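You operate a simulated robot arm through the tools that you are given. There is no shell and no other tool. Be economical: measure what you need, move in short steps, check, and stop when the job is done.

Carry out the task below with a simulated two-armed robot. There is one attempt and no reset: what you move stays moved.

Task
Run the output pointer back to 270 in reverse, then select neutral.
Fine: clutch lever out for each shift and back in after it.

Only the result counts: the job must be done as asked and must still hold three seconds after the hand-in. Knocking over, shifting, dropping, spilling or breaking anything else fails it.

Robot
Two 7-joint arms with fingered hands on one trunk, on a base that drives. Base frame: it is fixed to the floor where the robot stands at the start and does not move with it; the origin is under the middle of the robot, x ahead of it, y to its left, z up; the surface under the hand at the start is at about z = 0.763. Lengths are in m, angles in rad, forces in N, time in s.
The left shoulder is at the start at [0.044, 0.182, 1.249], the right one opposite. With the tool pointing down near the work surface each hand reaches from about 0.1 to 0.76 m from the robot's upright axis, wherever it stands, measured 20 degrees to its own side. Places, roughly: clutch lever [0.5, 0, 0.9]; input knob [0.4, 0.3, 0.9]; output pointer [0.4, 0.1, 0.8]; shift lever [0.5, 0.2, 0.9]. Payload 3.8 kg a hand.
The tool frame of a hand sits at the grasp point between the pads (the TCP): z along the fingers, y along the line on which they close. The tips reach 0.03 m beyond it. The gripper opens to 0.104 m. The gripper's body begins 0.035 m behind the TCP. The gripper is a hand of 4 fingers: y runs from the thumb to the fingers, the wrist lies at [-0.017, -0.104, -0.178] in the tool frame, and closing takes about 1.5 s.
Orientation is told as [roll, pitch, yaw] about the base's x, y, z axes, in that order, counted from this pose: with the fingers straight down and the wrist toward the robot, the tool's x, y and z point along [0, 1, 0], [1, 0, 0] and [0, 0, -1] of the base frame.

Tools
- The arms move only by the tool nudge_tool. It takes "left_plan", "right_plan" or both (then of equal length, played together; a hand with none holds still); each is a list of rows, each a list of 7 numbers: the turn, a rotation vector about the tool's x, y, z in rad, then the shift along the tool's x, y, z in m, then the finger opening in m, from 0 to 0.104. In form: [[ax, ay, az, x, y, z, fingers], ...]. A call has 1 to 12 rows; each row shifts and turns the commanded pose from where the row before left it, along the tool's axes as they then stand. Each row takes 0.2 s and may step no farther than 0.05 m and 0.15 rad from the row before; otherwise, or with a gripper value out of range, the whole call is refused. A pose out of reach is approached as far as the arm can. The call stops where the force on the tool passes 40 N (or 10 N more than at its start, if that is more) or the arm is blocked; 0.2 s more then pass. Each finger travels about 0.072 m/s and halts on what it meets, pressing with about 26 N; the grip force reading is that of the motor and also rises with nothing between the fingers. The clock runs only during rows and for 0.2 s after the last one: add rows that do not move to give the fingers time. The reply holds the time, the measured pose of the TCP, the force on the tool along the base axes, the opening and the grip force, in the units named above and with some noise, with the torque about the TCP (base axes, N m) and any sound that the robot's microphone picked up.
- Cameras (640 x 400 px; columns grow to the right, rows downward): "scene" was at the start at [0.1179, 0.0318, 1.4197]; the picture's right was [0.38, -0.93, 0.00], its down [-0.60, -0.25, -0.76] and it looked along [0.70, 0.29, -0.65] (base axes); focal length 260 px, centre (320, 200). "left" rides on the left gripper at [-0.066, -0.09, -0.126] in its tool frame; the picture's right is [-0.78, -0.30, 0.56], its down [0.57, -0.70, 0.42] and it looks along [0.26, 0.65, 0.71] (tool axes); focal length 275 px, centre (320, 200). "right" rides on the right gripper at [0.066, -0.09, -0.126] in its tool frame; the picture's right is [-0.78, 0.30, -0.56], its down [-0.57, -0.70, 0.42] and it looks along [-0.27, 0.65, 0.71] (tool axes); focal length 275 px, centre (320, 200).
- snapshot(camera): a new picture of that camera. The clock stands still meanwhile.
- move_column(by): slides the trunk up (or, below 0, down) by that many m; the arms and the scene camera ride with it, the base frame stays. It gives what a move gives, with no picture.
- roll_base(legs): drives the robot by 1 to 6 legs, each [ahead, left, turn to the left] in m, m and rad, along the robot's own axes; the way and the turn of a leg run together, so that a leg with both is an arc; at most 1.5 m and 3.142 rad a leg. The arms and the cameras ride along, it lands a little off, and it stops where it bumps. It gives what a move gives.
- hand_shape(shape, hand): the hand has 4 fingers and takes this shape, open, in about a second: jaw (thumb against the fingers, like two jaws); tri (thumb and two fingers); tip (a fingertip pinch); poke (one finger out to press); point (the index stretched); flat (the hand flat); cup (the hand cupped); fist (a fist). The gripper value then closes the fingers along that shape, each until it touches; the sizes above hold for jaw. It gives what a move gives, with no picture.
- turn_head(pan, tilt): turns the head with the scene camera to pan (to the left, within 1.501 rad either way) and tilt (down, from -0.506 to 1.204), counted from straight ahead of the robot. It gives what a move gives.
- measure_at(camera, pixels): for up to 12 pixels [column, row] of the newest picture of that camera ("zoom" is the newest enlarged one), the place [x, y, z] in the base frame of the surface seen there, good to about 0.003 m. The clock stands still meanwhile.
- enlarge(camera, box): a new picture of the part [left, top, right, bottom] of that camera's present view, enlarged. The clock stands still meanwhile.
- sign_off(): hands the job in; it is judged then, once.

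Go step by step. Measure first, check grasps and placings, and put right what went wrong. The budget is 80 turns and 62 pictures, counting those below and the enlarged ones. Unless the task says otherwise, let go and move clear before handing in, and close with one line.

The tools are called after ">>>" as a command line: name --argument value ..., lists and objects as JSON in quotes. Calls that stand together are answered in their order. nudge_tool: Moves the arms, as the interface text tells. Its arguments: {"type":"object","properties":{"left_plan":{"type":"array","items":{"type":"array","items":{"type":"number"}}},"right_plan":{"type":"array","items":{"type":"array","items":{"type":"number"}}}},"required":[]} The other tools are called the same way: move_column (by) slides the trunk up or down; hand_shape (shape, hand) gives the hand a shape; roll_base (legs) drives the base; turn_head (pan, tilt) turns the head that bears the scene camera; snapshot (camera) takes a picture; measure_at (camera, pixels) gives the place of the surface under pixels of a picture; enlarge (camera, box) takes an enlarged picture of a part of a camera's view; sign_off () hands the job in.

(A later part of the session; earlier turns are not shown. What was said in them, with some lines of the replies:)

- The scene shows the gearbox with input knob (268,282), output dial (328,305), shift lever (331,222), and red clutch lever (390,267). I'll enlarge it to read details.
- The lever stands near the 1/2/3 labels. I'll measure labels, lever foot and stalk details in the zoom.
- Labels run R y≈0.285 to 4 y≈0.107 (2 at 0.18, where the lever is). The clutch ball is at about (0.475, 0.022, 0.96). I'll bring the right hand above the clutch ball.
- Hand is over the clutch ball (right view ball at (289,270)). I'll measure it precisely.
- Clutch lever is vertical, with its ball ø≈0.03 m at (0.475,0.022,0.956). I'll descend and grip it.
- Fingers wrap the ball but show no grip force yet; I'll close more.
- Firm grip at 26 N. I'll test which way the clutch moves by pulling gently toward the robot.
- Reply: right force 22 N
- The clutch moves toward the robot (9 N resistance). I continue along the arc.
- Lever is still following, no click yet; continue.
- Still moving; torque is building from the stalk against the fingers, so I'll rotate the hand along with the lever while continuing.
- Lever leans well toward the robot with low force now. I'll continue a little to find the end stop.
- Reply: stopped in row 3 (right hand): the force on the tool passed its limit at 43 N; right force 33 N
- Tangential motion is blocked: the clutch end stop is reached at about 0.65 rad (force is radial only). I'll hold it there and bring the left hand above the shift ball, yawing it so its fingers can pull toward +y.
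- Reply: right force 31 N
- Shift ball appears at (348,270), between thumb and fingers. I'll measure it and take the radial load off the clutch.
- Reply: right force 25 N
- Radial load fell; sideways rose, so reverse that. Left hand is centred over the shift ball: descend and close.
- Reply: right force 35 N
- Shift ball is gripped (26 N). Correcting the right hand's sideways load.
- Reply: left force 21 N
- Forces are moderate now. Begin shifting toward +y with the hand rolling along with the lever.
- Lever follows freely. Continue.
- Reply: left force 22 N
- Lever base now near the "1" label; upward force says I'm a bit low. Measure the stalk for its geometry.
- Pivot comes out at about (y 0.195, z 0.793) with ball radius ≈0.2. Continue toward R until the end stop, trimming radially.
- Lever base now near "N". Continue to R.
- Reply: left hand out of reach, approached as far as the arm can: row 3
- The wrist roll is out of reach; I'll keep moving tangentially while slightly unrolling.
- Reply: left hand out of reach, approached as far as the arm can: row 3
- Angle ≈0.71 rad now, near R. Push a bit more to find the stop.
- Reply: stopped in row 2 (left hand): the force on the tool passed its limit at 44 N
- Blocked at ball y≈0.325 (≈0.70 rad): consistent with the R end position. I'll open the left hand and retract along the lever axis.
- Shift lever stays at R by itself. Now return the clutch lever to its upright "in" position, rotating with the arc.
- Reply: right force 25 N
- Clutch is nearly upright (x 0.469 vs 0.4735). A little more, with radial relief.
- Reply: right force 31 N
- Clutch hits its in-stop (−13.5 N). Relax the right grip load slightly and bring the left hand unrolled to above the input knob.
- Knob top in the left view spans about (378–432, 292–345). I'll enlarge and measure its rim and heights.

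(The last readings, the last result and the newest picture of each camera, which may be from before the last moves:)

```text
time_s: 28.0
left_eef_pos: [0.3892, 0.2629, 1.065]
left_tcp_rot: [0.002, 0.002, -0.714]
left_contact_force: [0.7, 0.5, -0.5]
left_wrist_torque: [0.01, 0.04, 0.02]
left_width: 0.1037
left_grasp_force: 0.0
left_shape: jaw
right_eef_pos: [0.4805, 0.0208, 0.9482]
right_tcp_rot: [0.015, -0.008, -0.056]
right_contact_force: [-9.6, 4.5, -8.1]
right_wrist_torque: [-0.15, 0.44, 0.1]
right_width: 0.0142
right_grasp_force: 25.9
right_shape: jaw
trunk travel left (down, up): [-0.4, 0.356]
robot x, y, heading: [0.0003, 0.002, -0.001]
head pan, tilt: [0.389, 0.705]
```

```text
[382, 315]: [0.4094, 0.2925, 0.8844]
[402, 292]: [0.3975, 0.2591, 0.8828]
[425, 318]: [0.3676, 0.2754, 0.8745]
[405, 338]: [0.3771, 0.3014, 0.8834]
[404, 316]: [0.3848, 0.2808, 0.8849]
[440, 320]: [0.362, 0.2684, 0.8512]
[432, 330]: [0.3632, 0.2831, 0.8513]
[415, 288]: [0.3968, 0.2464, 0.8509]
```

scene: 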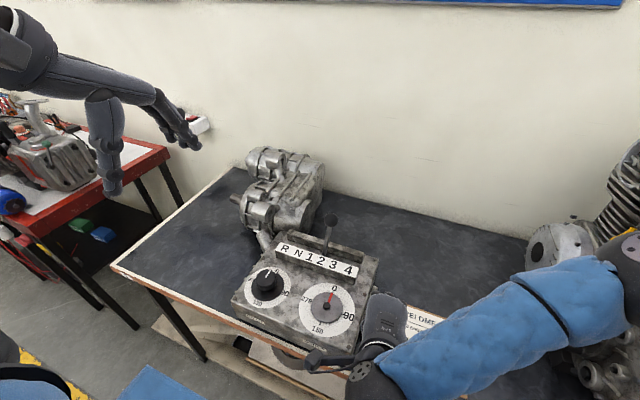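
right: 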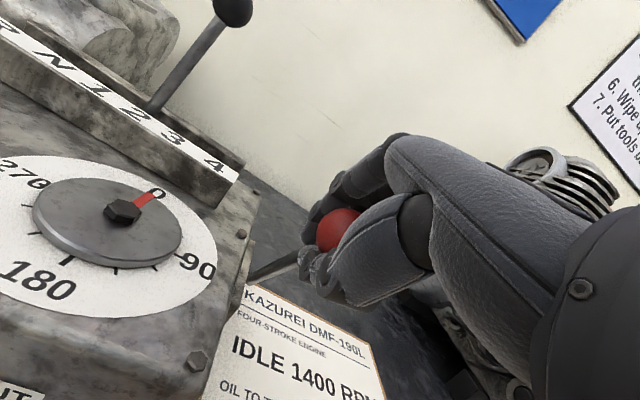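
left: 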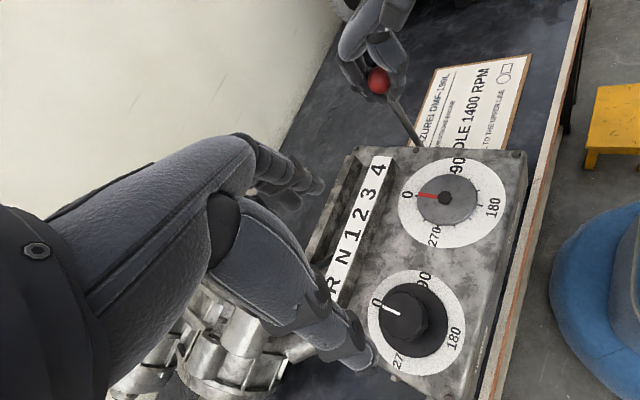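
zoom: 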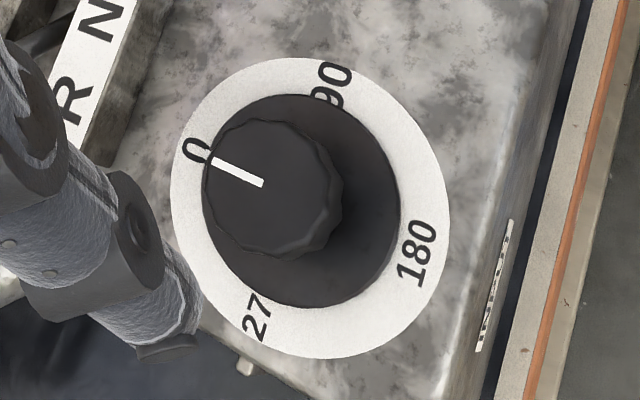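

Knob: centre ≈(0.387,0.280), radius ≈0.024, top z 0.885, base disc 0.851. I'll yaw back to +0.33 and descend to just above the knob.

>>> nudge_tool --left_plan '[[0, 0, -0.13, 0, 0, 0, 0.09], [0, 0, -0.13, 0, 0, 0, 0.09], [0, 0, -0.13, 0, 0, 0, 0.09], [0, 0, -0.13, 0, 0, 0, 0.09], [0, 0, -0.13, 0, 0, 0, 0.09], [0, 0, -0.13, 0, 0, 0, 0.09], [0, 0, -0.13, 0, 0, 0, 0.09], [0, 0, -0.13, 0, 0, 0, 0.09], [0, 0, 0, 0.0167, 0.0036, 0.035, 0.09], [0, 0, 0, 0, 0, 0.04, 0.09], [0, 0, 0, 0, 0, 0.04, 0.09], [0, 0, 0, 0, 0, 0.025, 0.09]]'

>>> snapshot --camera "left"

```text
time_s: 30.6
left_eef_pos: [0.3932, 0.2839, 0.9227]
left_tcp_rot: [0.004, -0.002, 0.326]
left_contact_force: [-0.7, -0.2, -0.2]
left_wrist_torque: [-0.02, -0.01, 0.01]
left_width: 0.0901
left_grasp_force: 0.1
left_shape: jaw
left hand out of reach, approached as far as the arm can: row 5, 6
right_eef_pos: [0.4789, 0.0211, 0.9475]
right_tcp_rot: [0.015, -0.007, -0.055]
right_contact_force: [-9.1, 4.2, -6.3]
right_wrist_torque: [-0.16, 0.39, 0.11]
right_width: 0.0143
right_grasp_force: 26.6
right_shape: jaw
trunk travel left (down, up): [-0.4, 0.356]
robot x, y, heading: [-0.0054, 0.0002, 0.003]
head pan, tilt: [0.389, 0.705]
```

```text
29 pictures are left
```

left: 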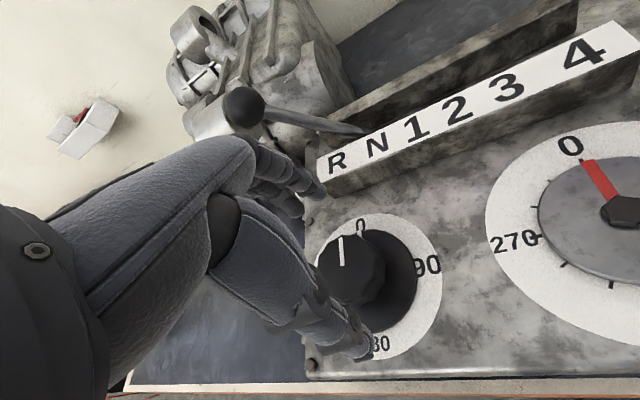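

Knob sits between thumb and fingers. Measure its top rim once more to centre.

>>> measure_at --camera "left" --pixels '[[345, 238], [321, 265], [376, 262], [345, 290], [347, 265]]'

```text
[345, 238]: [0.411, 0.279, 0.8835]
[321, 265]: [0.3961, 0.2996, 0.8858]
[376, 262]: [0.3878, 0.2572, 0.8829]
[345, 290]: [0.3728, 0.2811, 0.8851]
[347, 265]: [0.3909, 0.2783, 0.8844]
```

Centre ≈(0.389,0.280). Small correction, descend, and close on the knob.

>>> nudge_tool --left_plan '[[0, 0, 0, -0.0015, -0.004, 0.015, 0.09], [0, 0, 0, 0, 0, 0.016, 0.09], [0, 0, 0, 0, 0, 0, 0.06], [0, 0, 0, 0, 0, 0, 0.04], [0, 0, 0, 0, 0, 0, 0.02], [0, 0, 0, 0, 0, 0, 0.0], [0, 0, 0, 0, 0, 0, 0.0], [0, 0, 0, 0, 0, 0, 0.0], [0, 0, 0, 0, 0, 0, 0.0]]'

>>> snapshot --camera "left"

```text
time_s: 32.6
left_eef_pos: [0.3915, 0.2798, 0.8923]
left_tcp_rot: [0.005, -0.001, 0.325]
left_contact_force: [-3.3, -2.1, -3.6]
left_wrist_torque: [-0.07, 0.05, 0.02]
left_width: 0.0404
left_grasp_force: 25.8
left_shape: jaw
right_eef_pos: [0.48, 0.0196, 0.9488]
right_tcp_rot: [0.014, -0.009, -0.056]
right_contact_force: [-7.8, 3.6, -5.8]
right_wrist_torque: [-0.16, 0.39, 0.06]
right_width: 0.0139
right_grasp_force: 26.7
right_shape: jaw
trunk travel left (down, up): [-0.4, 0.356]
robot x, y, heading: [0.0016, -0.0016, -0.003]
head pan, tilt: [0.389, 0.705]
```

```text
28 pictures are left
```

left: 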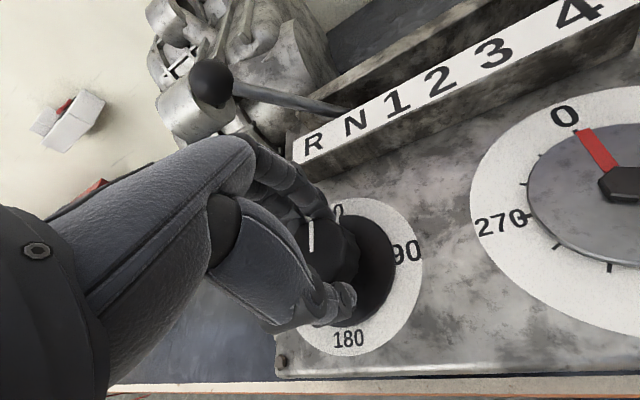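

Gripped the knob with low side load. Turn it clockwise (+tool z) 0.6 rad and look at the response.

>>> nudge_tool --left_plan '[[0, 0, 0.12, 0, 0, 0, 0], [0, 0, 0.12, 0, 0, 0, 0], [0, 0, 0.12, 0, 0, 0, 0], [0, 0, 0.12, 0, 0, 0, 0], [0, 0, 0.12, 0, 0, 0, 0], [0, 0, 0, 0, 0, 0, 0]]'

>>> enlarge --camera "scene" --box '[220, 190, 420, 370]'

```text
time_s: 34.0
left_eef_pos: [0.3896, 0.2808, 0.8922]
left_tcp_rot: [0.004, 0.002, -0.275]
left_contact_force: [-8.4, 0.6, -4.1]
left_wrist_torque: [0.0, 0.19, 0.03]
left_width: 0.0399
left_grasp_force: 25.8
left_shape: jaw
right_eef_pos: [0.4797, 0.0196, 0.9489]
right_tcp_rot: [0.014, -0.008, -0.056]
right_contact_force: [-6.4, 3.3, -7.0]
right_wrist_torque: [-0.17, 0.35, 0.07]
right_width: 0.0142
right_grasp_force: 26.6
right_shape: jaw
trunk travel left (down, up): [-0.4, 0.356]
robot x, y, heading: [-0.0018, -0.0001, 0.001]
head pan, tilt: [0.389, 0.705]
```

```text
2.22 times, centred on (320, 280) of scene
```

zoom: 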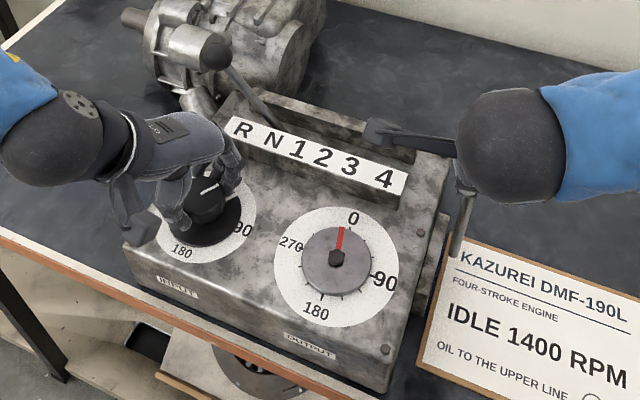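

Output turns counter-clockwise as wanted (tip from (349,229) to (341,228)). Continue clockwise.

>>> nudge_tool --left_plan '[[0, 0, 0.12, 0, 0, 0, 0], [0, 0, 0.12, 0, 0, 0, 0], [0, 0, 0.12, 0, 0, 0, 0], [0, 0, 0.12, 0, 0, 0, 0], [0, 0, 0.12, 0, 0, 0, 0], [0, 0, 0.12, 0, 0, 0, 0], [0, 0, 0.12, 0, 0, 0, 0], [0, 0, 0.12, 0, 0, 0, 0], [0, 0, 0, 0, 0, 0, 0]]'

>>> enlarge --camera "scene" --box '[220, 190, 420, 370]'

```text
time_s: 36.0
left_eef_pos: [0.3911, 0.2812, 0.8923]
left_tcp_rot: [0.002, 0.003, -1.236]
left_contact_force: [-12.5, 5.9, -6.3]
left_wrist_torque: [0.14, 0.25, 0.0]
left_width: 0.0395
left_grasp_force: 26.0
left_shape: jaw
right_eef_pos: [0.4794, 0.0202, 0.9476]
right_tcp_rot: [0.011, -0.008, -0.056]
right_contact_force: [-6.9, -1.8, -7.6]
right_wrist_torque: [-0.27, 0.37, 0.03]
right_width: 0.0142
right_grasp_force: 26.2
right_shape: jaw
trunk travel left (down, up): [-0.4, 0.356]
robot x, y, heading: [-0.0021, -0.0034, 0.001]
head pan, tilt: [0.389, 0.705]
```

```text
2.22 times, centred on (320, 280) of scene
```

zoom: 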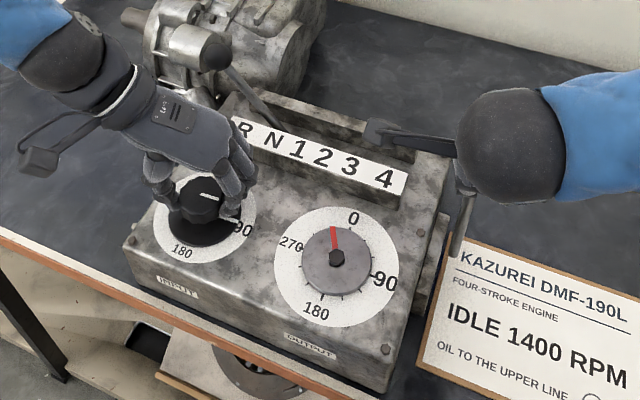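

Knob now turned ~90°. I'll measure the pointer direction in base coordinates.

>>> measure_at --camera "zoom" --pixels '[[333, 229], [334, 240], [337, 257], [353, 218], [291, 243], [384, 281], [316, 313], [303, 251], [350, 232], [323, 295], [371, 270]]'

```text
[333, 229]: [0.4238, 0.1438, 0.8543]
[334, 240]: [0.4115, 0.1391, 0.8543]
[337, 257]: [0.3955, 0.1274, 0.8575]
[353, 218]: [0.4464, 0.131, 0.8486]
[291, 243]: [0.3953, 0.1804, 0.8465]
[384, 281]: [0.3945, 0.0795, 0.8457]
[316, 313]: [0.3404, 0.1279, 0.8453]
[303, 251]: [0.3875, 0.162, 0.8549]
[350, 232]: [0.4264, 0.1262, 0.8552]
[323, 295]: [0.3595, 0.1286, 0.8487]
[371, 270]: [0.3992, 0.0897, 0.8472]
```

Output has turned ≈27° for 89° of knob (ratio ≈3.3). I need ~200° more: extend the stroke, then open and swing back around the knob.

>>> nudge_tool --left_plan '[[0, 0, 0.12, 0, 0, 0, 0], [0, 0, 0.12, 0, 0, 0, 0], [0, 0, 0.12, 0, 0, 0, 0], [0, 0, 0, 0, 0, 0, 0.0], [0, 0, 0, 0, 0, 0, 0.09], [0, 0, 0, 0, 0, 0, 0.09], [0, 0, 0, 0, 0, 0, 0.09], [0, 0, -0.14, 0, 0, 0, 0.09], [0, 0, -0.14, 0, 0, 0, 0.09], [0, 0, -0.14, 0, 0, 0, 0.09], [0, 0, -0.14, 0, 0, 0, 0.09], [0, 0, -0.14, 0, 0, 0, 0.09]]'

>>> enlarge --camera "scene" --box '[220, 190, 420, 370]'

```text
time_s: 38.6
left_eef_pos: [0.391, 0.2814, 0.8937]
left_tcp_rot: [0.004, 0.003, -0.894]
left_contact_force: [-0.2, 1.2, -0.2]
left_wrist_torque: [0.0, -0.02, 0.0]
left_width: 0.0898
left_grasp_force: 0.1
left_shape: jaw
right_eef_pos: [0.4798, 0.0193, 0.9487]
right_tcp_rot: [0.015, -0.007, -0.057]
right_contact_force: [-10.1, -0.2, -5.5]
right_wrist_torque: [-0.19, 0.4, 0.04]
right_width: 0.0143
right_grasp_force: 25.2
right_shape: jaw
trunk travel left (down, up): [-0.4, 0.356]
robot x, y, heading: [-0.0004, 0.0025, 0.0]
head pan, tilt: [0.389, 0.705]
```

```text
2.22 times, centred on (320, 280) of scene
```

zoom: 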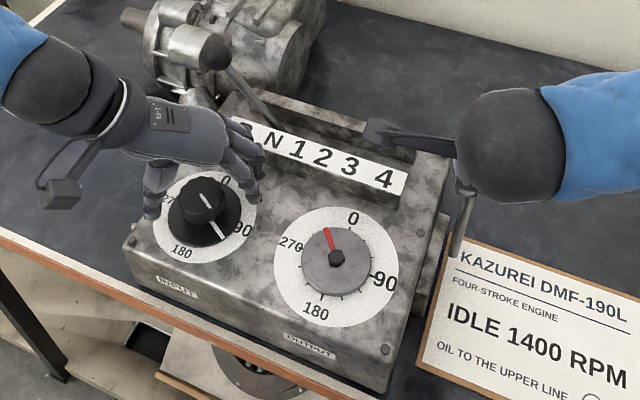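

Stroke to −1.6 was fully reachable; the pointer advanced. Swing back and regrip.

>>> nudge_tool --left_plan '[[0, 0, -0.14, 0, 0, 0, 0.09], [0, 0, -0.14, 0, 0, 0, 0.09], [0, 0, -0.14, 0, 0, 0, 0.09], [0, 0, -0.14, 0, 0, 0, 0.09], [0, 0, -0.14, 0, 0, 0, 0.09], [0, 0, -0.14, 0, 0, 0, 0.09], [0, 0, -0.14, 0, 0, 0, 0.09], [0, 0, -0.14, 0, 0, 0, 0.09], [0, 0, -0.14, 0, 0, 0, 0.09], [0, 0, 0, 0, 0, 0, 0.03], [0, 0, 0, 0, 0, 0, 0.0], [0, 0, 0, 0, 0, 0, 0.0]]'

```text
time_s: 41.2
left_eef_pos: [0.393, 0.2798, 0.8926]
left_tcp_rot: [0.003, -0.001, 0.363]
left_contact_force: [-1.3, -2.7, -0.9]
left_wrist_torque: [-0.06, 0.03, 0.01]
left_width: 0.0403
left_grasp_force: 25.7
left_shape: jaw
right_eef_pos: [0.4803, 0.0194, 0.949]
right_tcp_rot: [0.014, -0.008, -0.056]
right_contact_force: [-8.8, 3.5, -6.9]
right_wrist_torque: [-0.16, 0.39, 0.09]
right_width: 0.0142
right_grasp_force: 26.1
right_shape: jaw
trunk travel left (down, up): [-0.4, 0.356]
robot x, y, heading: [-0.0009, 0.0004, -0.0]
head pan, tilt: [0.389, 0.705]
```

Regripped at yaw 0.36. Turn a long stroke clockwise.

>>> nudge_tool --left_plan '[[0, 0, 0.1, 0, 0, 0, 0], [0, 0, 0.14, 0, 0, 0, 0], [0, 0, 0.14, 0, 0, 0, 0], [0, 0, 0.14, 0, 0, 0, 0], [0, 0, 0.14, 0, 0, 0, 0], [0, 0, 0.14, 0, 0, 0, 0], [0, 0, 0.14, 0, 0, 0, 0], [0, 0, 0.14, 0, 0, 0, 0], [0, 0, 0.14, 0, 0, 0, 0], [0, 0, 0.14, 0, 0, 0, 0], [0, 0, 0.14, 0, 0, 0, 0], [0, 0, 0.14, 0, 0, 0, 0]]'

>>> enlarge --camera "scene" --box '[270, 250, 370, 350]'

```text
time_s: 43.8
left_eef_pos: [0.3921, 0.2812, 0.8922]
left_tcp_rot: [0.0, 0.004, -1.275]
left_contact_force: [-12.2, 3.4, 7.0]
left_wrist_torque: [0.13, 0.26, 0.01]
left_width: 0.0404
left_grasp_force: 26.2
left_shape: jaw
right_eef_pos: [0.4778, 0.0201, 0.9485]
right_tcp_rot: [0.015, -0.009, -0.057]
right_contact_force: [-3.7, 2.0, -11.9]
right_wrist_torque: [-0.17, 0.36, 0.01]
right_width: 0.0142
right_grasp_force: 26.0
right_shape: jaw
trunk travel left (down, up): [-0.4, 0.356]
robot x, y, heading: [-0.0021, -0.0009, 0.004]
head pan, tilt: [0.389, 0.705]
```

```text
4.00 times, centred on (320, 300) of scene
```

zoom: 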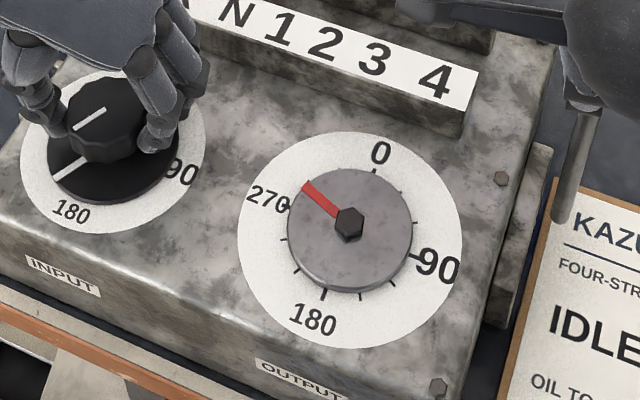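

Pointer is close to 270 but not yet there. Measure it.

>>> measure_at --camera "zoom" --pixels '[[306, 187], [314, 194], [322, 202], [349, 222], [285, 206], [374, 170], [412, 257], [323, 295]]'

```text
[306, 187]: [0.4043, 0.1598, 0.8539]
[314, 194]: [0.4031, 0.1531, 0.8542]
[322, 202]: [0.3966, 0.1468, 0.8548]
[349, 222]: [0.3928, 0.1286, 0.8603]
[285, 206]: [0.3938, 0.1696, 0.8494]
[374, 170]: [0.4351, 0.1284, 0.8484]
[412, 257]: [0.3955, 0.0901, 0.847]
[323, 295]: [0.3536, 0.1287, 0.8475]
```

About 18–20° of output remains (≈55–60° knob, ratio ≈3). Finish this stroke, open, and swing back partway.

>>> nudge_tool --left_plan '[[0, 0, 0.12, 0, 0, 0, 0], [0, 0, 0.12, 0, 0, 0, 0], [0, 0, 0.11, 0, 0, 0, 0], [0, 0, 0, 0, 0, 0, 0.0], [0, 0, 0, 0, 0, 0, 0.09], [0, 0, 0, 0, 0, 0, 0.09], [0, 0, 0, 0, 0, 0, 0.09], [0, 0, -0.14, 0, 0, 0, 0.09], [0, 0, -0.14, 0, 0, 0, 0.09], [0, 0, -0.14, 0, 0, 0, 0.09], [0, 0, -0.14, 0, 0, 0, 0.09], [0, 0, -0.14, 0, 0, 0, 0.09]]'

>>> nudge_tool --left_plan '[[0, 0, -0.14, 0, 0, 0, 0.09], [0, 0, -0.14, 0, 0, 0, 0.09], [0, 0, -0.14, 0, 0, 0, 0.09], [0, 0, -0.14, 0, 0, 0, 0.09], [0, 0, 0, 0, 0, 0, 0.03], [0, 0, 0, 0, 0, 0, 0.0], [0, 0, 0, 0, 0, 0, 0.0], [0, 0, 0, 0, 0, 0, 0.0]]'

>>> enlarge --camera "scene" --box '[285, 265, 365, 345]'

```text
time_s: 46.4
left_eef_pos: [0.3931, 0.2794, 0.893]
left_tcp_rot: [0.005, 0.004, -0.924]
left_contact_force: [-0.3, -0.3, 0.5]
left_wrist_torque: [0.0, -0.02, 0.0]
left_width: 0.0898
left_grasp_force: 0.1
left_shape: jaw
right_eef_pos: [0.4795, 0.0201, 0.9481]
right_tcp_rot: [0.015, -0.008, -0.056]
right_contact_force: [-9.5, 1.5, -6.1]
right_wrist_torque: [-0.2, 0.38, 0.03]
right_width: 0.0141
right_grasp_force: 26.0
right_shape: jaw
trunk travel left (down, up): [-0.4, 0.356]
robot x, y, heading: [0.0011, -0.0027, 0.001]
head pan, tilt: [0.389, 0.705]
```

```text
time_s: 48.2
left_eef_pos: [0.3922, 0.2801, 0.8928]
left_tcp_rot: [0.005, 0.0, -0.364]
left_contact_force: [-2.6, -0.5, -0.7]
left_wrist_torque: [0.02, 0.02, -0.01]
left_width: 0.0403
left_grasp_force: 25.8
left_shape: jaw
right_eef_pos: [0.4797, 0.0199, 0.9485]
right_tcp_rot: [0.014, -0.009, -0.056]
right_contact_force: [-8.7, 1.7, -7.0]
right_wrist_torque: [-0.11, 0.37, 0.06]
right_width: 0.014
right_grasp_force: 25.8
right_shape: jaw
trunk travel left (down, up): [-0.4, 0.356]
robot x, y, heading: [0.0002, -0.002, 0.003]
head pan, tilt: [0.389, 0.705]
```

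```text
5.00 times, centred on (325, 305) of scene
```

zoom: 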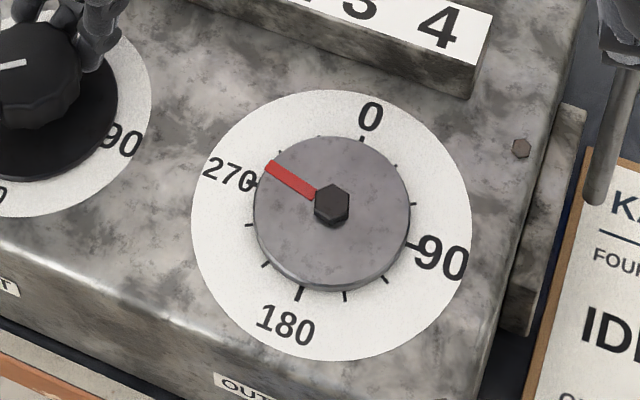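

Pointer now just short of 270. Measure along its length and the ticks.

>>> measure_at --camera "zoom" --pixels '[[269, 168], [280, 174], [290, 180], [300, 186], [310, 192], [253, 185], [362, 139], [412, 245], [300, 294], [249, 224]]'

```text
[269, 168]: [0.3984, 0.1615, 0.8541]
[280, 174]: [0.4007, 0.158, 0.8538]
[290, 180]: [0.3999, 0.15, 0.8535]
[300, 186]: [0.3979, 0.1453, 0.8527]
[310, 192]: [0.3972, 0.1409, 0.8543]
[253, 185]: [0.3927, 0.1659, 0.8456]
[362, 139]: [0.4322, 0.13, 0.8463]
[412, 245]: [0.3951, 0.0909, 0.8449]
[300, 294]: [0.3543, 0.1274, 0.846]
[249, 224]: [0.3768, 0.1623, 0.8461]
```

Pixel geometry (affine to ticks) gives ≈9° left → ≈0.45 rad of knob. Turn 0.40 and re-check.

>>> nudge_tool --left_plan '[[0, 0, 0.1, 0, 0, 0, 0], [0, 0, 0.1, 0, 0, 0, 0], [0, 0, 0.1, 0, 0, 0, 0], [0, 0, 0.1, 0, 0, 0, 0], [0, 0, 0, 0, 0, 0, 0]]'

>>> enlarge --camera "scene" --box '[300, 280, 356, 336]'

```text
time_s: 49.4
left_eef_pos: [0.3918, 0.2802, 0.8932]
left_tcp_rot: [0.002, 0.004, -0.766]
left_contact_force: [-7.8, 0.0, 4.1]
left_wrist_torque: [0.01, 0.21, 0.02]
left_width: 0.04
left_grasp_force: 26.7
left_shape: jaw
right_eef_pos: [0.4793, 0.0196, 0.9486]
right_tcp_rot: [0.013, -0.008, -0.056]
right_contact_force: [-5.5, 3.2, -9.6]
right_wrist_torque: [-0.12, 0.34, 0.08]
right_width: 0.0139
right_grasp_force: 26.2
right_shape: jaw
trunk travel left (down, up): [-0.4, 0.356]
robot x, y, heading: [0.0013, -0.0006, -0.003]
head pan, tilt: [0.389, 0.705]
```

```text
7.14 times, centred on (328, 308) of scene
```

zoom: 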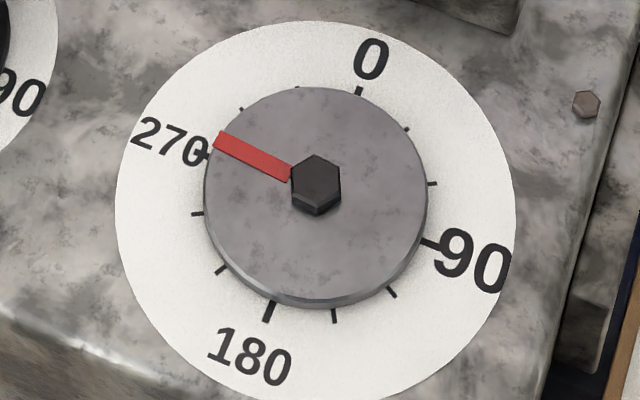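

Pixel geometry says ≈4° still left. I'll cross-check with the left camera's more overhead view.

>>> enlarge --camera "left" --box '[380, 40, 640, 300]'

```text
1.54 times, centred on (510, 170) of left
```

zoom: 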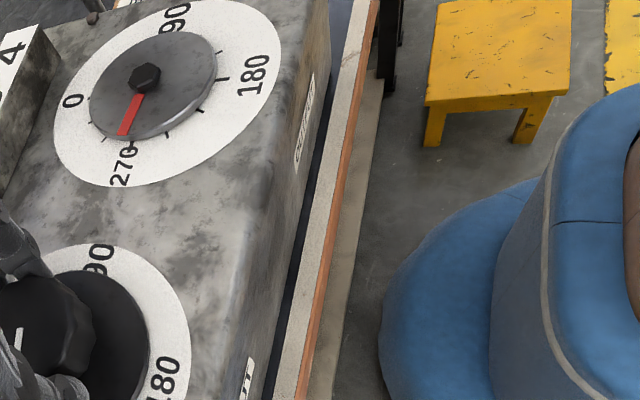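

Both views agree on about 4–6° remaining. Turn 0.2 rad more.

>>> nudge_tool --left_plan '[[0, 0, 0.1, 0, 0, 0, 0], [0, 0, 0.1, 0, 0, 0, 0], [0, 0, 0, 0, 0, 0, 0]]'

>>> enlarge --camera "scene" --box '[300, 280, 356, 336]'

```text
time_s: 50.2
left_eef_pos: [0.3907, 0.2794, 0.8945]
left_tcp_rot: [0.003, 0.002, -0.965]
left_contact_force: [-7.7, 0.9, 3.7]
left_wrist_torque: [-0.02, 0.21, 0.01]
left_width: 0.0403
left_grasp_force: 25.8
left_shape: jaw
right_eef_pos: [0.4788, 0.0198, 0.9485]
right_tcp_rot: [0.015, -0.009, -0.054]
right_contact_force: [-5.3, 3.8, -10.3]
right_wrist_torque: [-0.12, 0.32, 0.06]
right_width: 0.0143
right_grasp_force: 26.2
right_shape: jaw
trunk travel left (down, up): [-0.4, 0.356]
robot x, y, heading: [-0.0026, 0.0026, 0.002]
head pan, tilt: [0.389, 0.705]
```

```text
7.14 times, centred on (328, 308) of scene
```

zoom: 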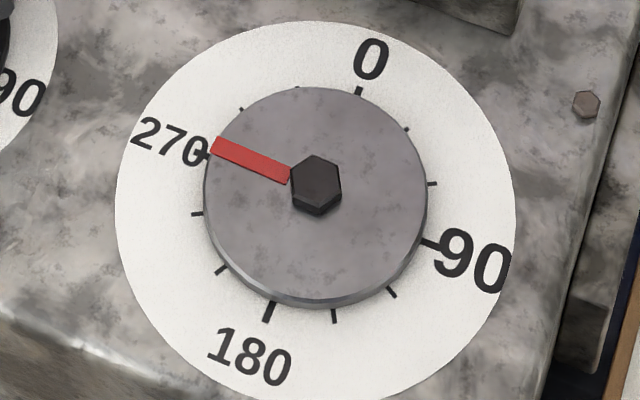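

Projecting through the camera model, ≈1° remains. Turn 0.055 rad more, then release the knob.

>>> nudge_tool --left_plan '[[0, 0, 0.055, 0, 0, 0, 0], [0, 0, 0, 0, 0, 0, 0], [0, 0, 0, 0, 0, 0, 0], [0, 0, 0, 0, 0, 0, 0.09], [0, 0, 0, 0, 0, 0, 0.09], [0, 0, 0, 0, 0, 0, 0.09], [0, 0, 0, 0, 0, -0.03, 0.09], [0, 0, 0, 0, 0, -0.04, 0.09], [0, 0, 0, 0, 0, -0.04, 0.104], [0, 0, 0, 0, 0, -0.03, 0.104], [0, 0, 0, 0, 0, 0, 0.104]]'

>>> enlarge --camera "scene" --box '[300, 280, 356, 336]'

>>> snapshot --camera "scene"

```text
time_s: 52.6
left_eef_pos: [0.3915, 0.2799, 1.034]
left_tcp_rot: [0.003, 0.003, -1.02]
left_contact_force: [-0.6, -0.3, 0.9]
left_wrist_torque: [0.02, -0.03, 0.02]
left_width: 0.1036
left_grasp_force: 0.0
left_shape: jaw
right_eef_pos: [0.4791, 0.0203, 0.9483]
right_tcp_rot: [0.012, -0.008, -0.055]
right_contact_force: [-8.7, 2.8, -6.3]
right_wrist_torque: [-0.14, 0.34, 0.06]
right_width: 0.014
right_grasp_force: 26.3
right_shape: jaw
trunk travel left (down, up): [-0.4, 0.356]
robot x, y, heading: [-0.0022, 0.0023, 0.005]
head pan, tilt: [0.389, 0.705]
```

```text
7.14 times, centred on (328, 308) of scene
```

zoom: 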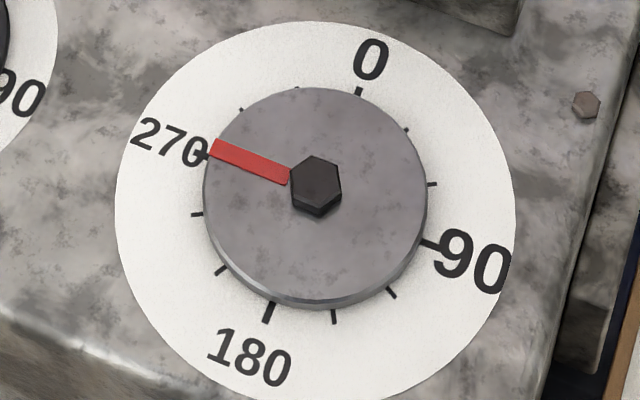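

```text
18 pictures are left
```

scene: 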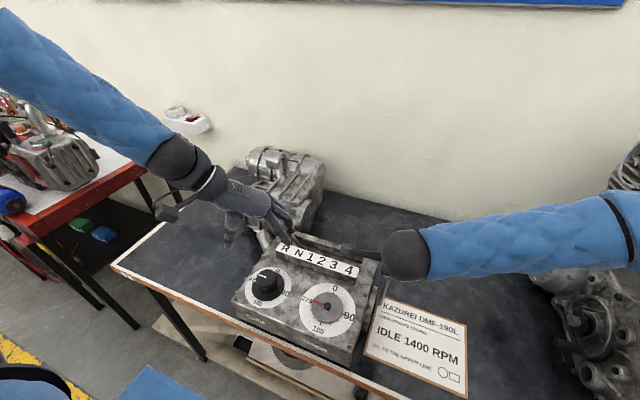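

Pointer sits on 270. Now pull the clutch out again with the right hand while the left returns to above the shift ball.

>>> nudge_tool --left_plan '[[0, 0, -0.107, 0, 0, -0.025, 0.104], [0, 0, -0.107, 0, 0, -0.025, 0.104], [0, 0, -0.106, 0, 0, 0, 0.104], [0, 0, 0, 0.0358, 0.0106, 0, 0.104], [0, 0, 0, 0.0358, 0.0106, 0, 0.104], [0, 0, 0, 0.0358, 0.0106, 0, 0.104], [0, 0, 0, 0.0358, 0.0106, 0, 0.104], [-0.074, -0.088, 0, 0, 0, 0, 0.104], [-0.074, -0.088, 0, 0, 0, 0, 0.104], [-0.074, -0.088, 0, 0, 0, 0, 0.104], [-0.074, -0.088, 0, 0, 0, 0, 0.104]]' --right_plan '[[-0.1, 0, 0, 0, -0.0165, 0, 0], [-0.1, 0, 0, 0, -0.0165, 0, 0], [-0.1, 0, 0, 0, -0.0165, 0, 0], [-0.1, 0, 0, 0, -0.0165, 0, 0], [-0.1, 0, 0, 0, -0.0165, 0, 0], [-0.1, 0, 0, 0, -0.0165, 0, 0], [0, 0, 0, 0, -0.005, 0, 0], [0, 0, 0, 0, 0, 0, 0], [0, 0, 0, 0, 0, 0, 0], [0, 0, 0, 0, 0, 0, 0], [0, 0, 0, 0, 0, 0, 0]]'

>>> snapshot --camera "left"

```text
time_s: 55.0
left_eef_pos: [0.5181, 0.3616, 1.0833]
left_tcp_rot: [-0.36, -0.289, -0.648]
left_contact_force: [0.6, 0.8, -0.7]
left_wrist_torque: [0.01, 0.02, 0.0]
left_width: 0.1037
left_grasp_force: 0.0
left_shape: jaw
right_eef_pos: [0.3878, 0.0213, 0.92]
right_tcp_rot: [0.016, -0.612, -0.078]
right_contact_force: [7.0, -14.7, -11.7]
right_wrist_torque: [-0.24, 0.12, -0.28]
right_width: 0.0137
right_grasp_force: 25.7
right_shape: jaw
trunk travel left (down, up): [-0.4, 0.356]
robot x, y, heading: [-0.0013, -0.0002, -0.001]
head pan, tilt: [0.389, 0.705]
```

```text
17 pictures are left
```

left: 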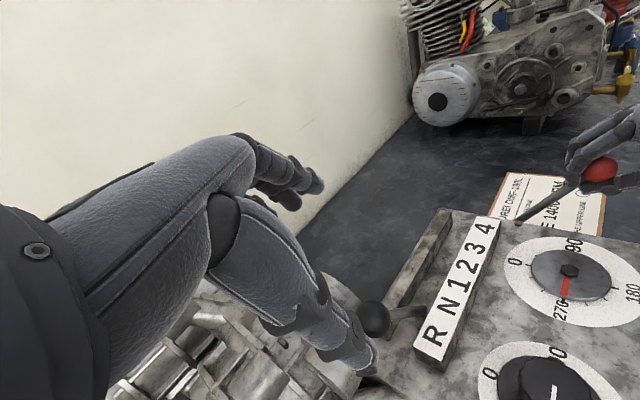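

Clutch is out, pointer stays at 270. Trim the clutch slightly further out, and lower the left hand onto the shift ball along the lever axis and close.

>>> nudge_tool --left_plan '[[0, 0, 0, 0.0197, -0.0166, 0.035, 0.104], [0, 0, 0, 0, 0, 0.045, 0.104], [0, 0, 0, 0, 0, 0.035, 0.104], [0, 0, 0, 0, 0, 0.027, 0.104], [0, 0, 0, 0, 0, 0, 0.05], [0, 0, 0, 0, 0, 0, 0.0], [0, 0, 0, 0, 0, 0, 0.0], [0, 0, 0, 0, 0, 0, 0.0], [0, 0, 0, 0, 0, 0, 0.0], [0, 0, 0, 0, 0, 0, 0.0]]' --right_plan '[[0, 0, 0, -0.003, -0.005, 0.003, 0], [0, 0, 0, 0, -0.002, 0, 0], [0, 0, 0, 0, 0, 0, 0], [0, 0, 0, 0, 0, 0, 0], [0, 0, 0, 0, 0, 0, 0], [0, 0, 0, 0, 0, 0, 0], [0, 0, 0, 0, 0, 0, 0], [0, 0, 0, 0, 0, 0, 0], [0, 0, 0, 0, 0, 0, 0], [0, 0, 0, 0, 0, 0, 0]]'

>>> snapshot --camera "left"

```text
time_s: 57.2
left_eef_pos: [0.5163, 0.3219, 0.9431]
left_tcp_rot: [-0.359, -0.287, -0.649]
left_contact_force: [-4.8, -6.5, -3.8]
left_wrist_torque: [-0.5, -0.22, 0.03]
left_width: 0.0135
left_grasp_force: 25.7
left_shape: jaw
right_eef_pos: [0.3846, 0.0218, 0.9165]
right_tcp_rot: [0.021, -0.622, -0.082]
right_contact_force: [-0.1, 4.6, 2.0]
right_wrist_torque: [0.0, -0.18, 0.02]
right_width: 0.0144
right_grasp_force: 25.5
right_shape: jaw
trunk travel left (down, up): [-0.4, 0.356]
robot x, y, heading: [-0.001, 0.0014, 0.001]
head pan, tilt: [0.389, 0.705]
```

```text
16 pictures are left
```

left: 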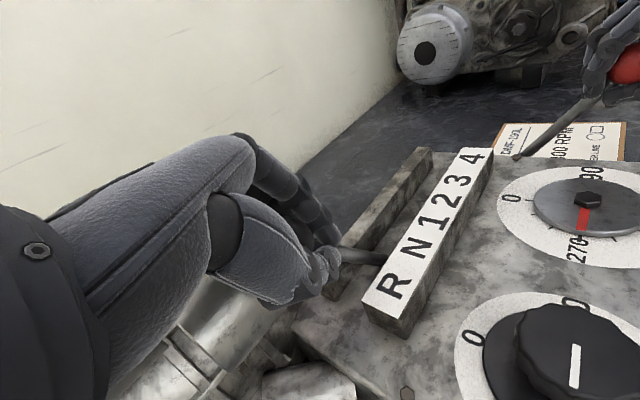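

Ball regripped at R (angle ≈0.70). With step ≈0.279 rad, N is at angle ≈0.418 → TCP ≈(y 0.275, z 0.973). Move there.

>>> nudge_tool --left_plan '[[0, 0, 0, -0.00845, 0.00711, 0, 0], [0, 0, 0, -0.00845, 0.00711, -0.001, 0], [0, 0, 0, -0.00845, 0.00711, -0.0015, 0], [0, 0, 0, -0.00845, 0.00711, -0.0015, 0], [0, 0, 0, -0.00845, 0.00711, -0.0016, 0], [0, 0, 0, 0, 0, 0, 0], [0, 0, 0, 0, 0, 0, 0]]'

>>> snapshot --camera "left"

```text
time_s: 58.8
left_eef_pos: [0.5156, 0.2754, 0.972]
left_tcp_rot: [-0.357, -0.283, -0.649]
left_contact_force: [-4.3, -9.8, -24.2]
left_wrist_torque: [0.19, 0.03, -0.01]
left_width: 0.0133
left_grasp_force: 25.8
left_shape: jaw
right_eef_pos: [0.385, 0.0213, 0.9157]
right_tcp_rot: [0.017, -0.624, -0.081]
right_contact_force: [-6.5, 3.7, 9.2]
right_wrist_torque: [-0.01, -0.18, 0.04]
right_width: 0.0146
right_grasp_force: 25.8
right_shape: jaw
trunk travel left (down, up): [-0.4, 0.356]
robot x, y, heading: [0.0042, 0.0001, -0.003]
head pan, tilt: [0.389, 0.705]
```

```text
15 pictures are left
```

left: 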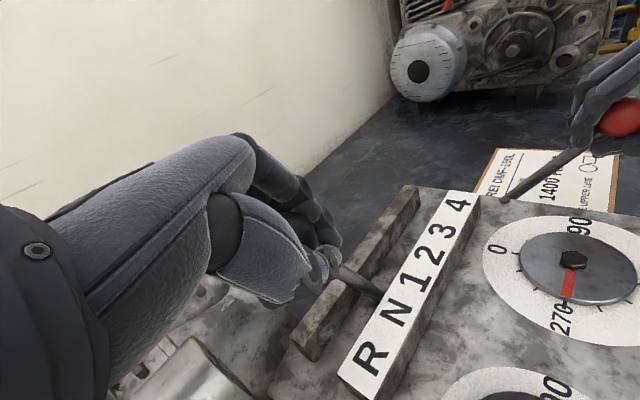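

At the N position. Open and retract the left hand, then see where the lever settles.

>>> nudge_tool --left_plan '[[0, 0, 0, 0, 0, 0.003, 0], [0, 0, 0, 0, 0, 0, 0.05], [0, 0, 0, 0, 0, 0, 0.104], [0, 0, 0, 0, 0, 0, 0.104], [0, 0, 0, 0, 0, 0, 0.104], [0, 0, 0, 0, 0, 0, 0.104], [0, 0, 0, 0, 0, -0.03, 0.104], [0, 0, 0, 0, 0, -0.03, 0.104], [0, 0, 0, 0, 0, -0.03, 0.104]]'

>>> snapshot --camera "left"

```text
time_s: 60.8
left_eef_pos: [0.5172, 0.3156, 1.0531]
left_tcp_rot: [-0.358, -0.287, -0.649]
left_contact_force: [0.1, 0.4, 0.2]
left_wrist_torque: [0.04, 0.0, -0.02]
left_width: 0.1036
left_grasp_force: 0.1
left_shape: jaw
right_eef_pos: [0.3837, 0.0209, 0.9152]
right_tcp_rot: [0.02, -0.624, -0.08]
right_contact_force: [-3.9, 3.2, 4.3]
right_wrist_torque: [-0.01, -0.22, 0.01]
right_width: 0.0145
right_grasp_force: 26.2
right_shape: jaw
trunk travel left (down, up): [-0.4, 0.356]
robot x, y, heading: [-0.0011, -0.0022, -0.0]
head pan, tilt: [0.389, 0.705]
```

```text
14 pictures are left
```

left: 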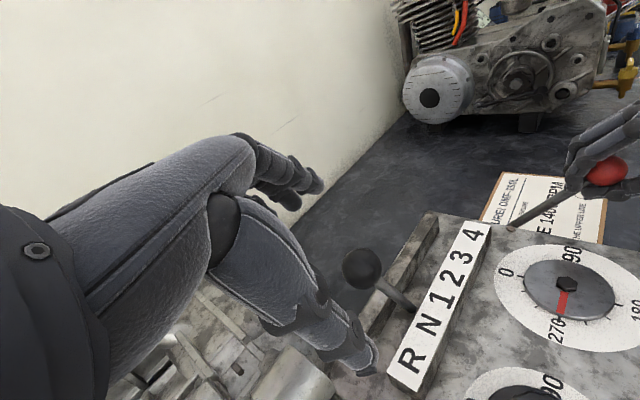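

>>> measure_at --camera "left" --pixels '[[361, 268], [385, 285], [395, 293], [405, 302], [412, 308]]'

>>> enlarge --camera "scene" --box '[240, 195, 390, 300]'

```text
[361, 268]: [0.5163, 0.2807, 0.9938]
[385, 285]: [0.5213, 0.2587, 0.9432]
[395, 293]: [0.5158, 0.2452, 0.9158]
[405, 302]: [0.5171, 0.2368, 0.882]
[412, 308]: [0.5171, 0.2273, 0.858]
```

```text
3.81 times, centred on (315, 248) of scene
```

zoom: 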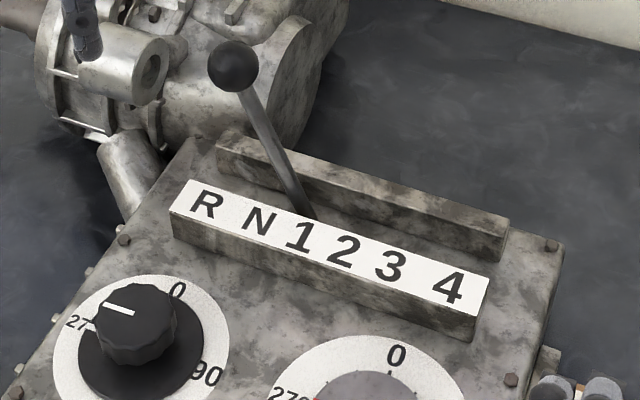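

The lever ball projects to y≈0.270, whereas interpolating between 2 (0.168) and R (0.327) puts N at ≈0.277; it's ~0.04 rad short. I'll regrip and move it a few mm back toward R.

>>> nudge_tool --left_plan '[[0, 0, 0, -0.002, 0.0017, 0.03, 0.104], [0, 0, 0, 0, 0, 0.03, 0.104], [0, 0, 0, 0, 0, 0.028, 0.104], [0, 0, 0, 0, 0, 0, 0.05], [0, 0, 0, 0, 0, 0, 0.0], [0, 0, 0, 0, 0, 0, 0.0], [0, 0, 0, 0, 0, 0, 0.0], [0, 0, 0, 0, 0, 0, 0.0], [0, 0, 0, 0, 0, 0, 0.0], [0, 0, 0, 0.0038, -0.0032, 0, 0.0], [0, 0, 0, 0.0038, -0.0032, 0, 0.0], [0, 0, 0, 0, 0, 0, 0]]'

>>> enlarge --camera "scene" --box '[240, 195, 390, 300]'

```text
time_s: 63.4
left_eef_pos: [0.5165, 0.2804, 0.9698]
left_tcp_rot: [-0.36, -0.287, -0.648]
left_contact_force: [-0.5, -5.4, -10.1]
left_wrist_torque: [-0.11, -0.05, -0.01]
left_width: 0.0123
left_grasp_force: 25.8
left_shape: jaw
right_eef_pos: [0.3838, 0.0213, 0.9165]
right_tcp_rot: [0.021, -0.622, -0.082]
right_contact_force: [-5.1, 4.5, 6.3]
right_wrist_torque: [0.0, -0.21, 0.06]
right_width: 0.0144
right_grasp_force: 26.1
right_shape: jaw
trunk travel left (down, up): [-0.4, 0.356]
robot x, y, heading: [-0.0016, 0.0018, -0.001]
head pan, tilt: [0.389, 0.705]
```

```text
3.81 times, centred on (315, 248) of scene
```

zoom: 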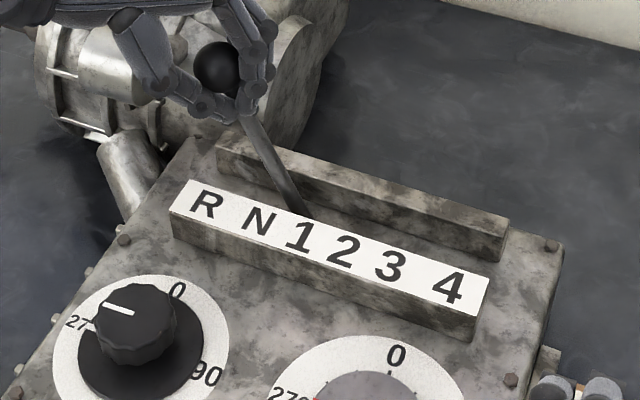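

Ball now projects to y≈0.280. Release, retract, and see where it rests.

>>> nudge_tool --left_plan '[[0, 0, 0, -0.001, 0.001, 0.001, 0], [0, 0, 0, 0, 0, 0, 0.05], [0, 0, 0, 0, 0, 0, 0.104], [0, 0, 0, 0, 0, 0, 0.104], [0, 0, 0, 0, 0, 0, 0.104], [0, 0, 0, 0, 0, 0, 0.104], [0, 0, 0, 0, 0, -0.03, 0.104], [0, 0, 0, 0, 0, -0.03, 0.104], [0, 0, 0, 0, 0, -0.03, 0.104]]'

>>> enlarge --camera "scene" --box '[240, 195, 390, 300]'

```text
time_s: 65.4
left_eef_pos: [0.5161, 0.3203, 1.0494]
left_tcp_rot: [-0.36, -0.289, -0.647]
left_contact_force: [-1.0, -0.5, -0.1]
left_wrist_torque: [0.0, -0.04, 0.02]
left_width: 0.1038
left_grasp_force: 0.0
left_shape: jaw
right_eef_pos: [0.384, 0.0195, 0.9138]
right_tcp_rot: [0.02, -0.625, -0.08]
right_contact_force: [-4.9, 3.2, 3.8]
right_wrist_torque: [-0.03, -0.13, 0.05]
right_width: 0.0148
right_grasp_force: 26.5
right_shape: jaw
trunk travel left (down, up): [-0.4, 0.356]
robot x, y, heading: [0.0002, 0.0, 0.006]
head pan, tilt: [0.389, 0.705]
```

```text
3.81 times, centred on (315, 248) of scene
```

zoom: 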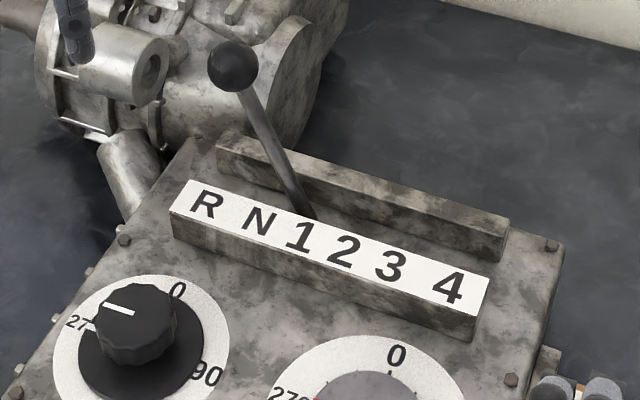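

The lever snapped back to exactly (232,66): that's the N detent. Now return the clutch to "in".

>>> nudge_tool --right_plan '[[0.1, 0, 0, 0, 0.0165, 0, 0], [0.1, 0, 0, 0, 0.0165, 0, 0], [0.1, 0, 0, 0, 0.0165, 0, 0], [0.1, 0, 0, 0, 0.0165, 0, 0], [0.1, 0, 0, 0, 0.0165, 0, 0], [0.1, 0, 0, 0, 0.0165, 0, 0], [0, 0, 0, 0, 0.004, -0.002, 0], [0, 0, 0, 0, 0.002, 0, 0], [0, 0, 0, 0, 0, 0, 0]]'

```text
time_s: 67.4
left_eef_pos: [0.5166, 0.3209, 1.0489]
left_tcp_rot: [-0.361, -0.288, -0.647]
left_contact_force: [0.2, -0.5, -0.4]
left_wrist_torque: [0.03, 0.03, -0.01]
left_width: 0.1035
left_grasp_force: 0.0
left_shape: jaw
right_eef_pos: [0.4723, 0.0199, 0.9496]
right_tcp_rot: [0.013, -0.002, -0.053]
right_contact_force: [-2.7, 13.4, -17.0]
right_wrist_torque: [-0.05, 0.29, 0.11]
right_width: 0.0141
right_grasp_force: 25.9
right_shape: jaw
trunk travel left (down, up): [-0.4, 0.356]
robot x, y, heading: [0.0018, 0.0006, 0.003]
head pan, tilt: [0.389, 0.705]
```

Slightly short of the earlier in-stop (0.479); push the last bit.

>>> nudge_tool --right_plan '[[0, 0, 0, 0, 0.005, 0.003, 0], [0, 0, 0, 0, 0.005, 0, 0], [0, 0, 0, 0, 0.003, 0, 0], [0, 0, 0, 0, 0, 0, 0]]'

```text
time_s: 68.4
left_eef_pos: [0.512, 0.3209, 1.0515]
left_tcp_rot: [-0.358, -0.29, -0.645]
left_contact_force: [0.3, 0.3, 0.4]
left_wrist_torque: [0.01, -0.03, -0.01]
left_width: 0.1037
left_grasp_force: 0.0
left_shape: jaw
right_eef_pos: [0.4817, 0.0199, 0.9487]
right_tcp_rot: [0.017, -0.005, -0.047]
right_contact_force: [-23.6, 13.7, 0.7]
right_wrist_torque: [0.07, 0.56, 0.12]
right_width: 0.0146
right_grasp_force: 26.0
right_shape: jaw
trunk travel left (down, up): [-0.4, 0.356]
robot x, y, heading: [0.0029, 0.0003, 0.001]
head pan, tilt: [0.389, 0.705]
```

Clutch hard against its in-stop. Unload, open, and lift both hands clear.

>>> nudge_tool --right_plan '[[0, 0, 0, 0, -0.003, 0, 0.0], [0, 0, 0, 0, 0, 0, 0.05], [0, 0, 0, 0, 0, 0, 0.104], [0, 0, 0, 0, 0, 0, 0.104], [0, 0, 0, 0, 0, 0, 0.104], [0, 0, 0, 0, 0, 0, 0.104], [0, 0, 0, 0, 0, -0.03, 0.104], [0, 0, 0, 0, 0, -0.045, 0.104], [0, 0, 0, 0, 0, -0.045, 0.104], [0, 0, 0, 0, 0, -0.045, 0.104], [0, 0, 0, 0, 0, -0.045, 0.104], [0, 0, 0, 0, 0, 0, 0.104]]' --left_plan '[[0, 0, 0, 0, 0, 0, 0.104], [0, 0, 0, 0, 0, 0, 0.104], [0, 0, 0, 0, 0, 0, 0.104], [0, 0, 0, 0, 0, 0, 0.104], [0, 0, 0, 0, 0, 0, 0.104], [0, 0, 0, 0, 0, 0, 0.104], [0, 0, 0, 0, 0, -0.03, 0.104], [0, 0, 0, 0, 0, -0.03, 0.104], [0, 0, 0, 0, 0, -0.03, 0.104], [0.074, 0.088, 0, 0, 0, 0, 0.104], [0.074, 0.088, 0, 0, 0, 0, 0.104], [0, 0, 0, 0, 0, 0, 0.104]]'

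>>> snapshot --camera "scene"

>>> enlarge --camera "scene" --box '[220, 190, 420, 370]'

>>> enlarge --camera "scene" --box '[300, 280, 356, 336]'

```text
time_s: 71.0
left_eef_pos: [0.5178, 0.3585, 1.1308]
left_tcp_rot: [-0.175, -0.144, -0.685]
left_contact_force: [-0.1, 0.7, 0.2]
left_wrist_torque: [-0.05, -0.01, 0.01]
left_width: 0.1037
left_grasp_force: 0.1
left_shape: jaw
right_eef_pos: [0.483, 0.0132, 1.1589]
right_tcp_rot: [0.015, -0.008, -0.055]
right_contact_force: [0.1, 1.0, 0.5]
right_wrist_torque: [0.0, 0.01, 0.0]
right_width: 0.1038
right_grasp_force: 0.0
right_shape: jaw
trunk travel left (down, up): [-0.4, 0.356]
robot x, y, heading: [-0.0004, 0.0018, 0.001]
head pan, tilt: [0.389, 0.705]
```

```text
10 pictures are left
```

scene: 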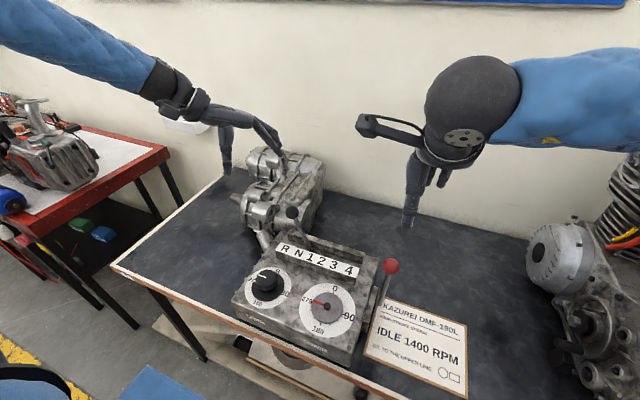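

```text
2.22 times, centred on (320, 280) of scene
```

zoom: 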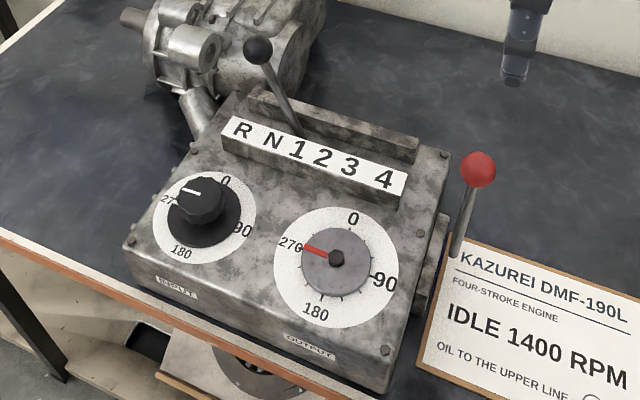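

```text
7.14 times, centred on (328, 308) of scene
```

zoom: 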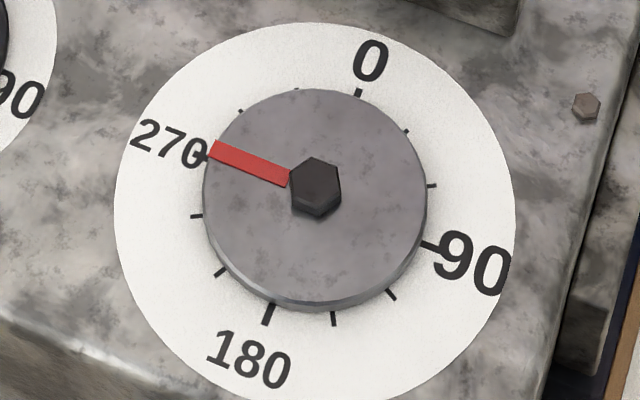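

The clutch ball is back at (479,170), its starting position. The shift lever rests in the N detent, the pointer is on 270, and both hands are clear, so I'm handing in.

>>> sign_off

```text
The job is handed in.
```

The output pointer was run back to 270 in reverse and the box is in neutral; the clutch lever was pulled out for each shift and is back in, with both hands clear.
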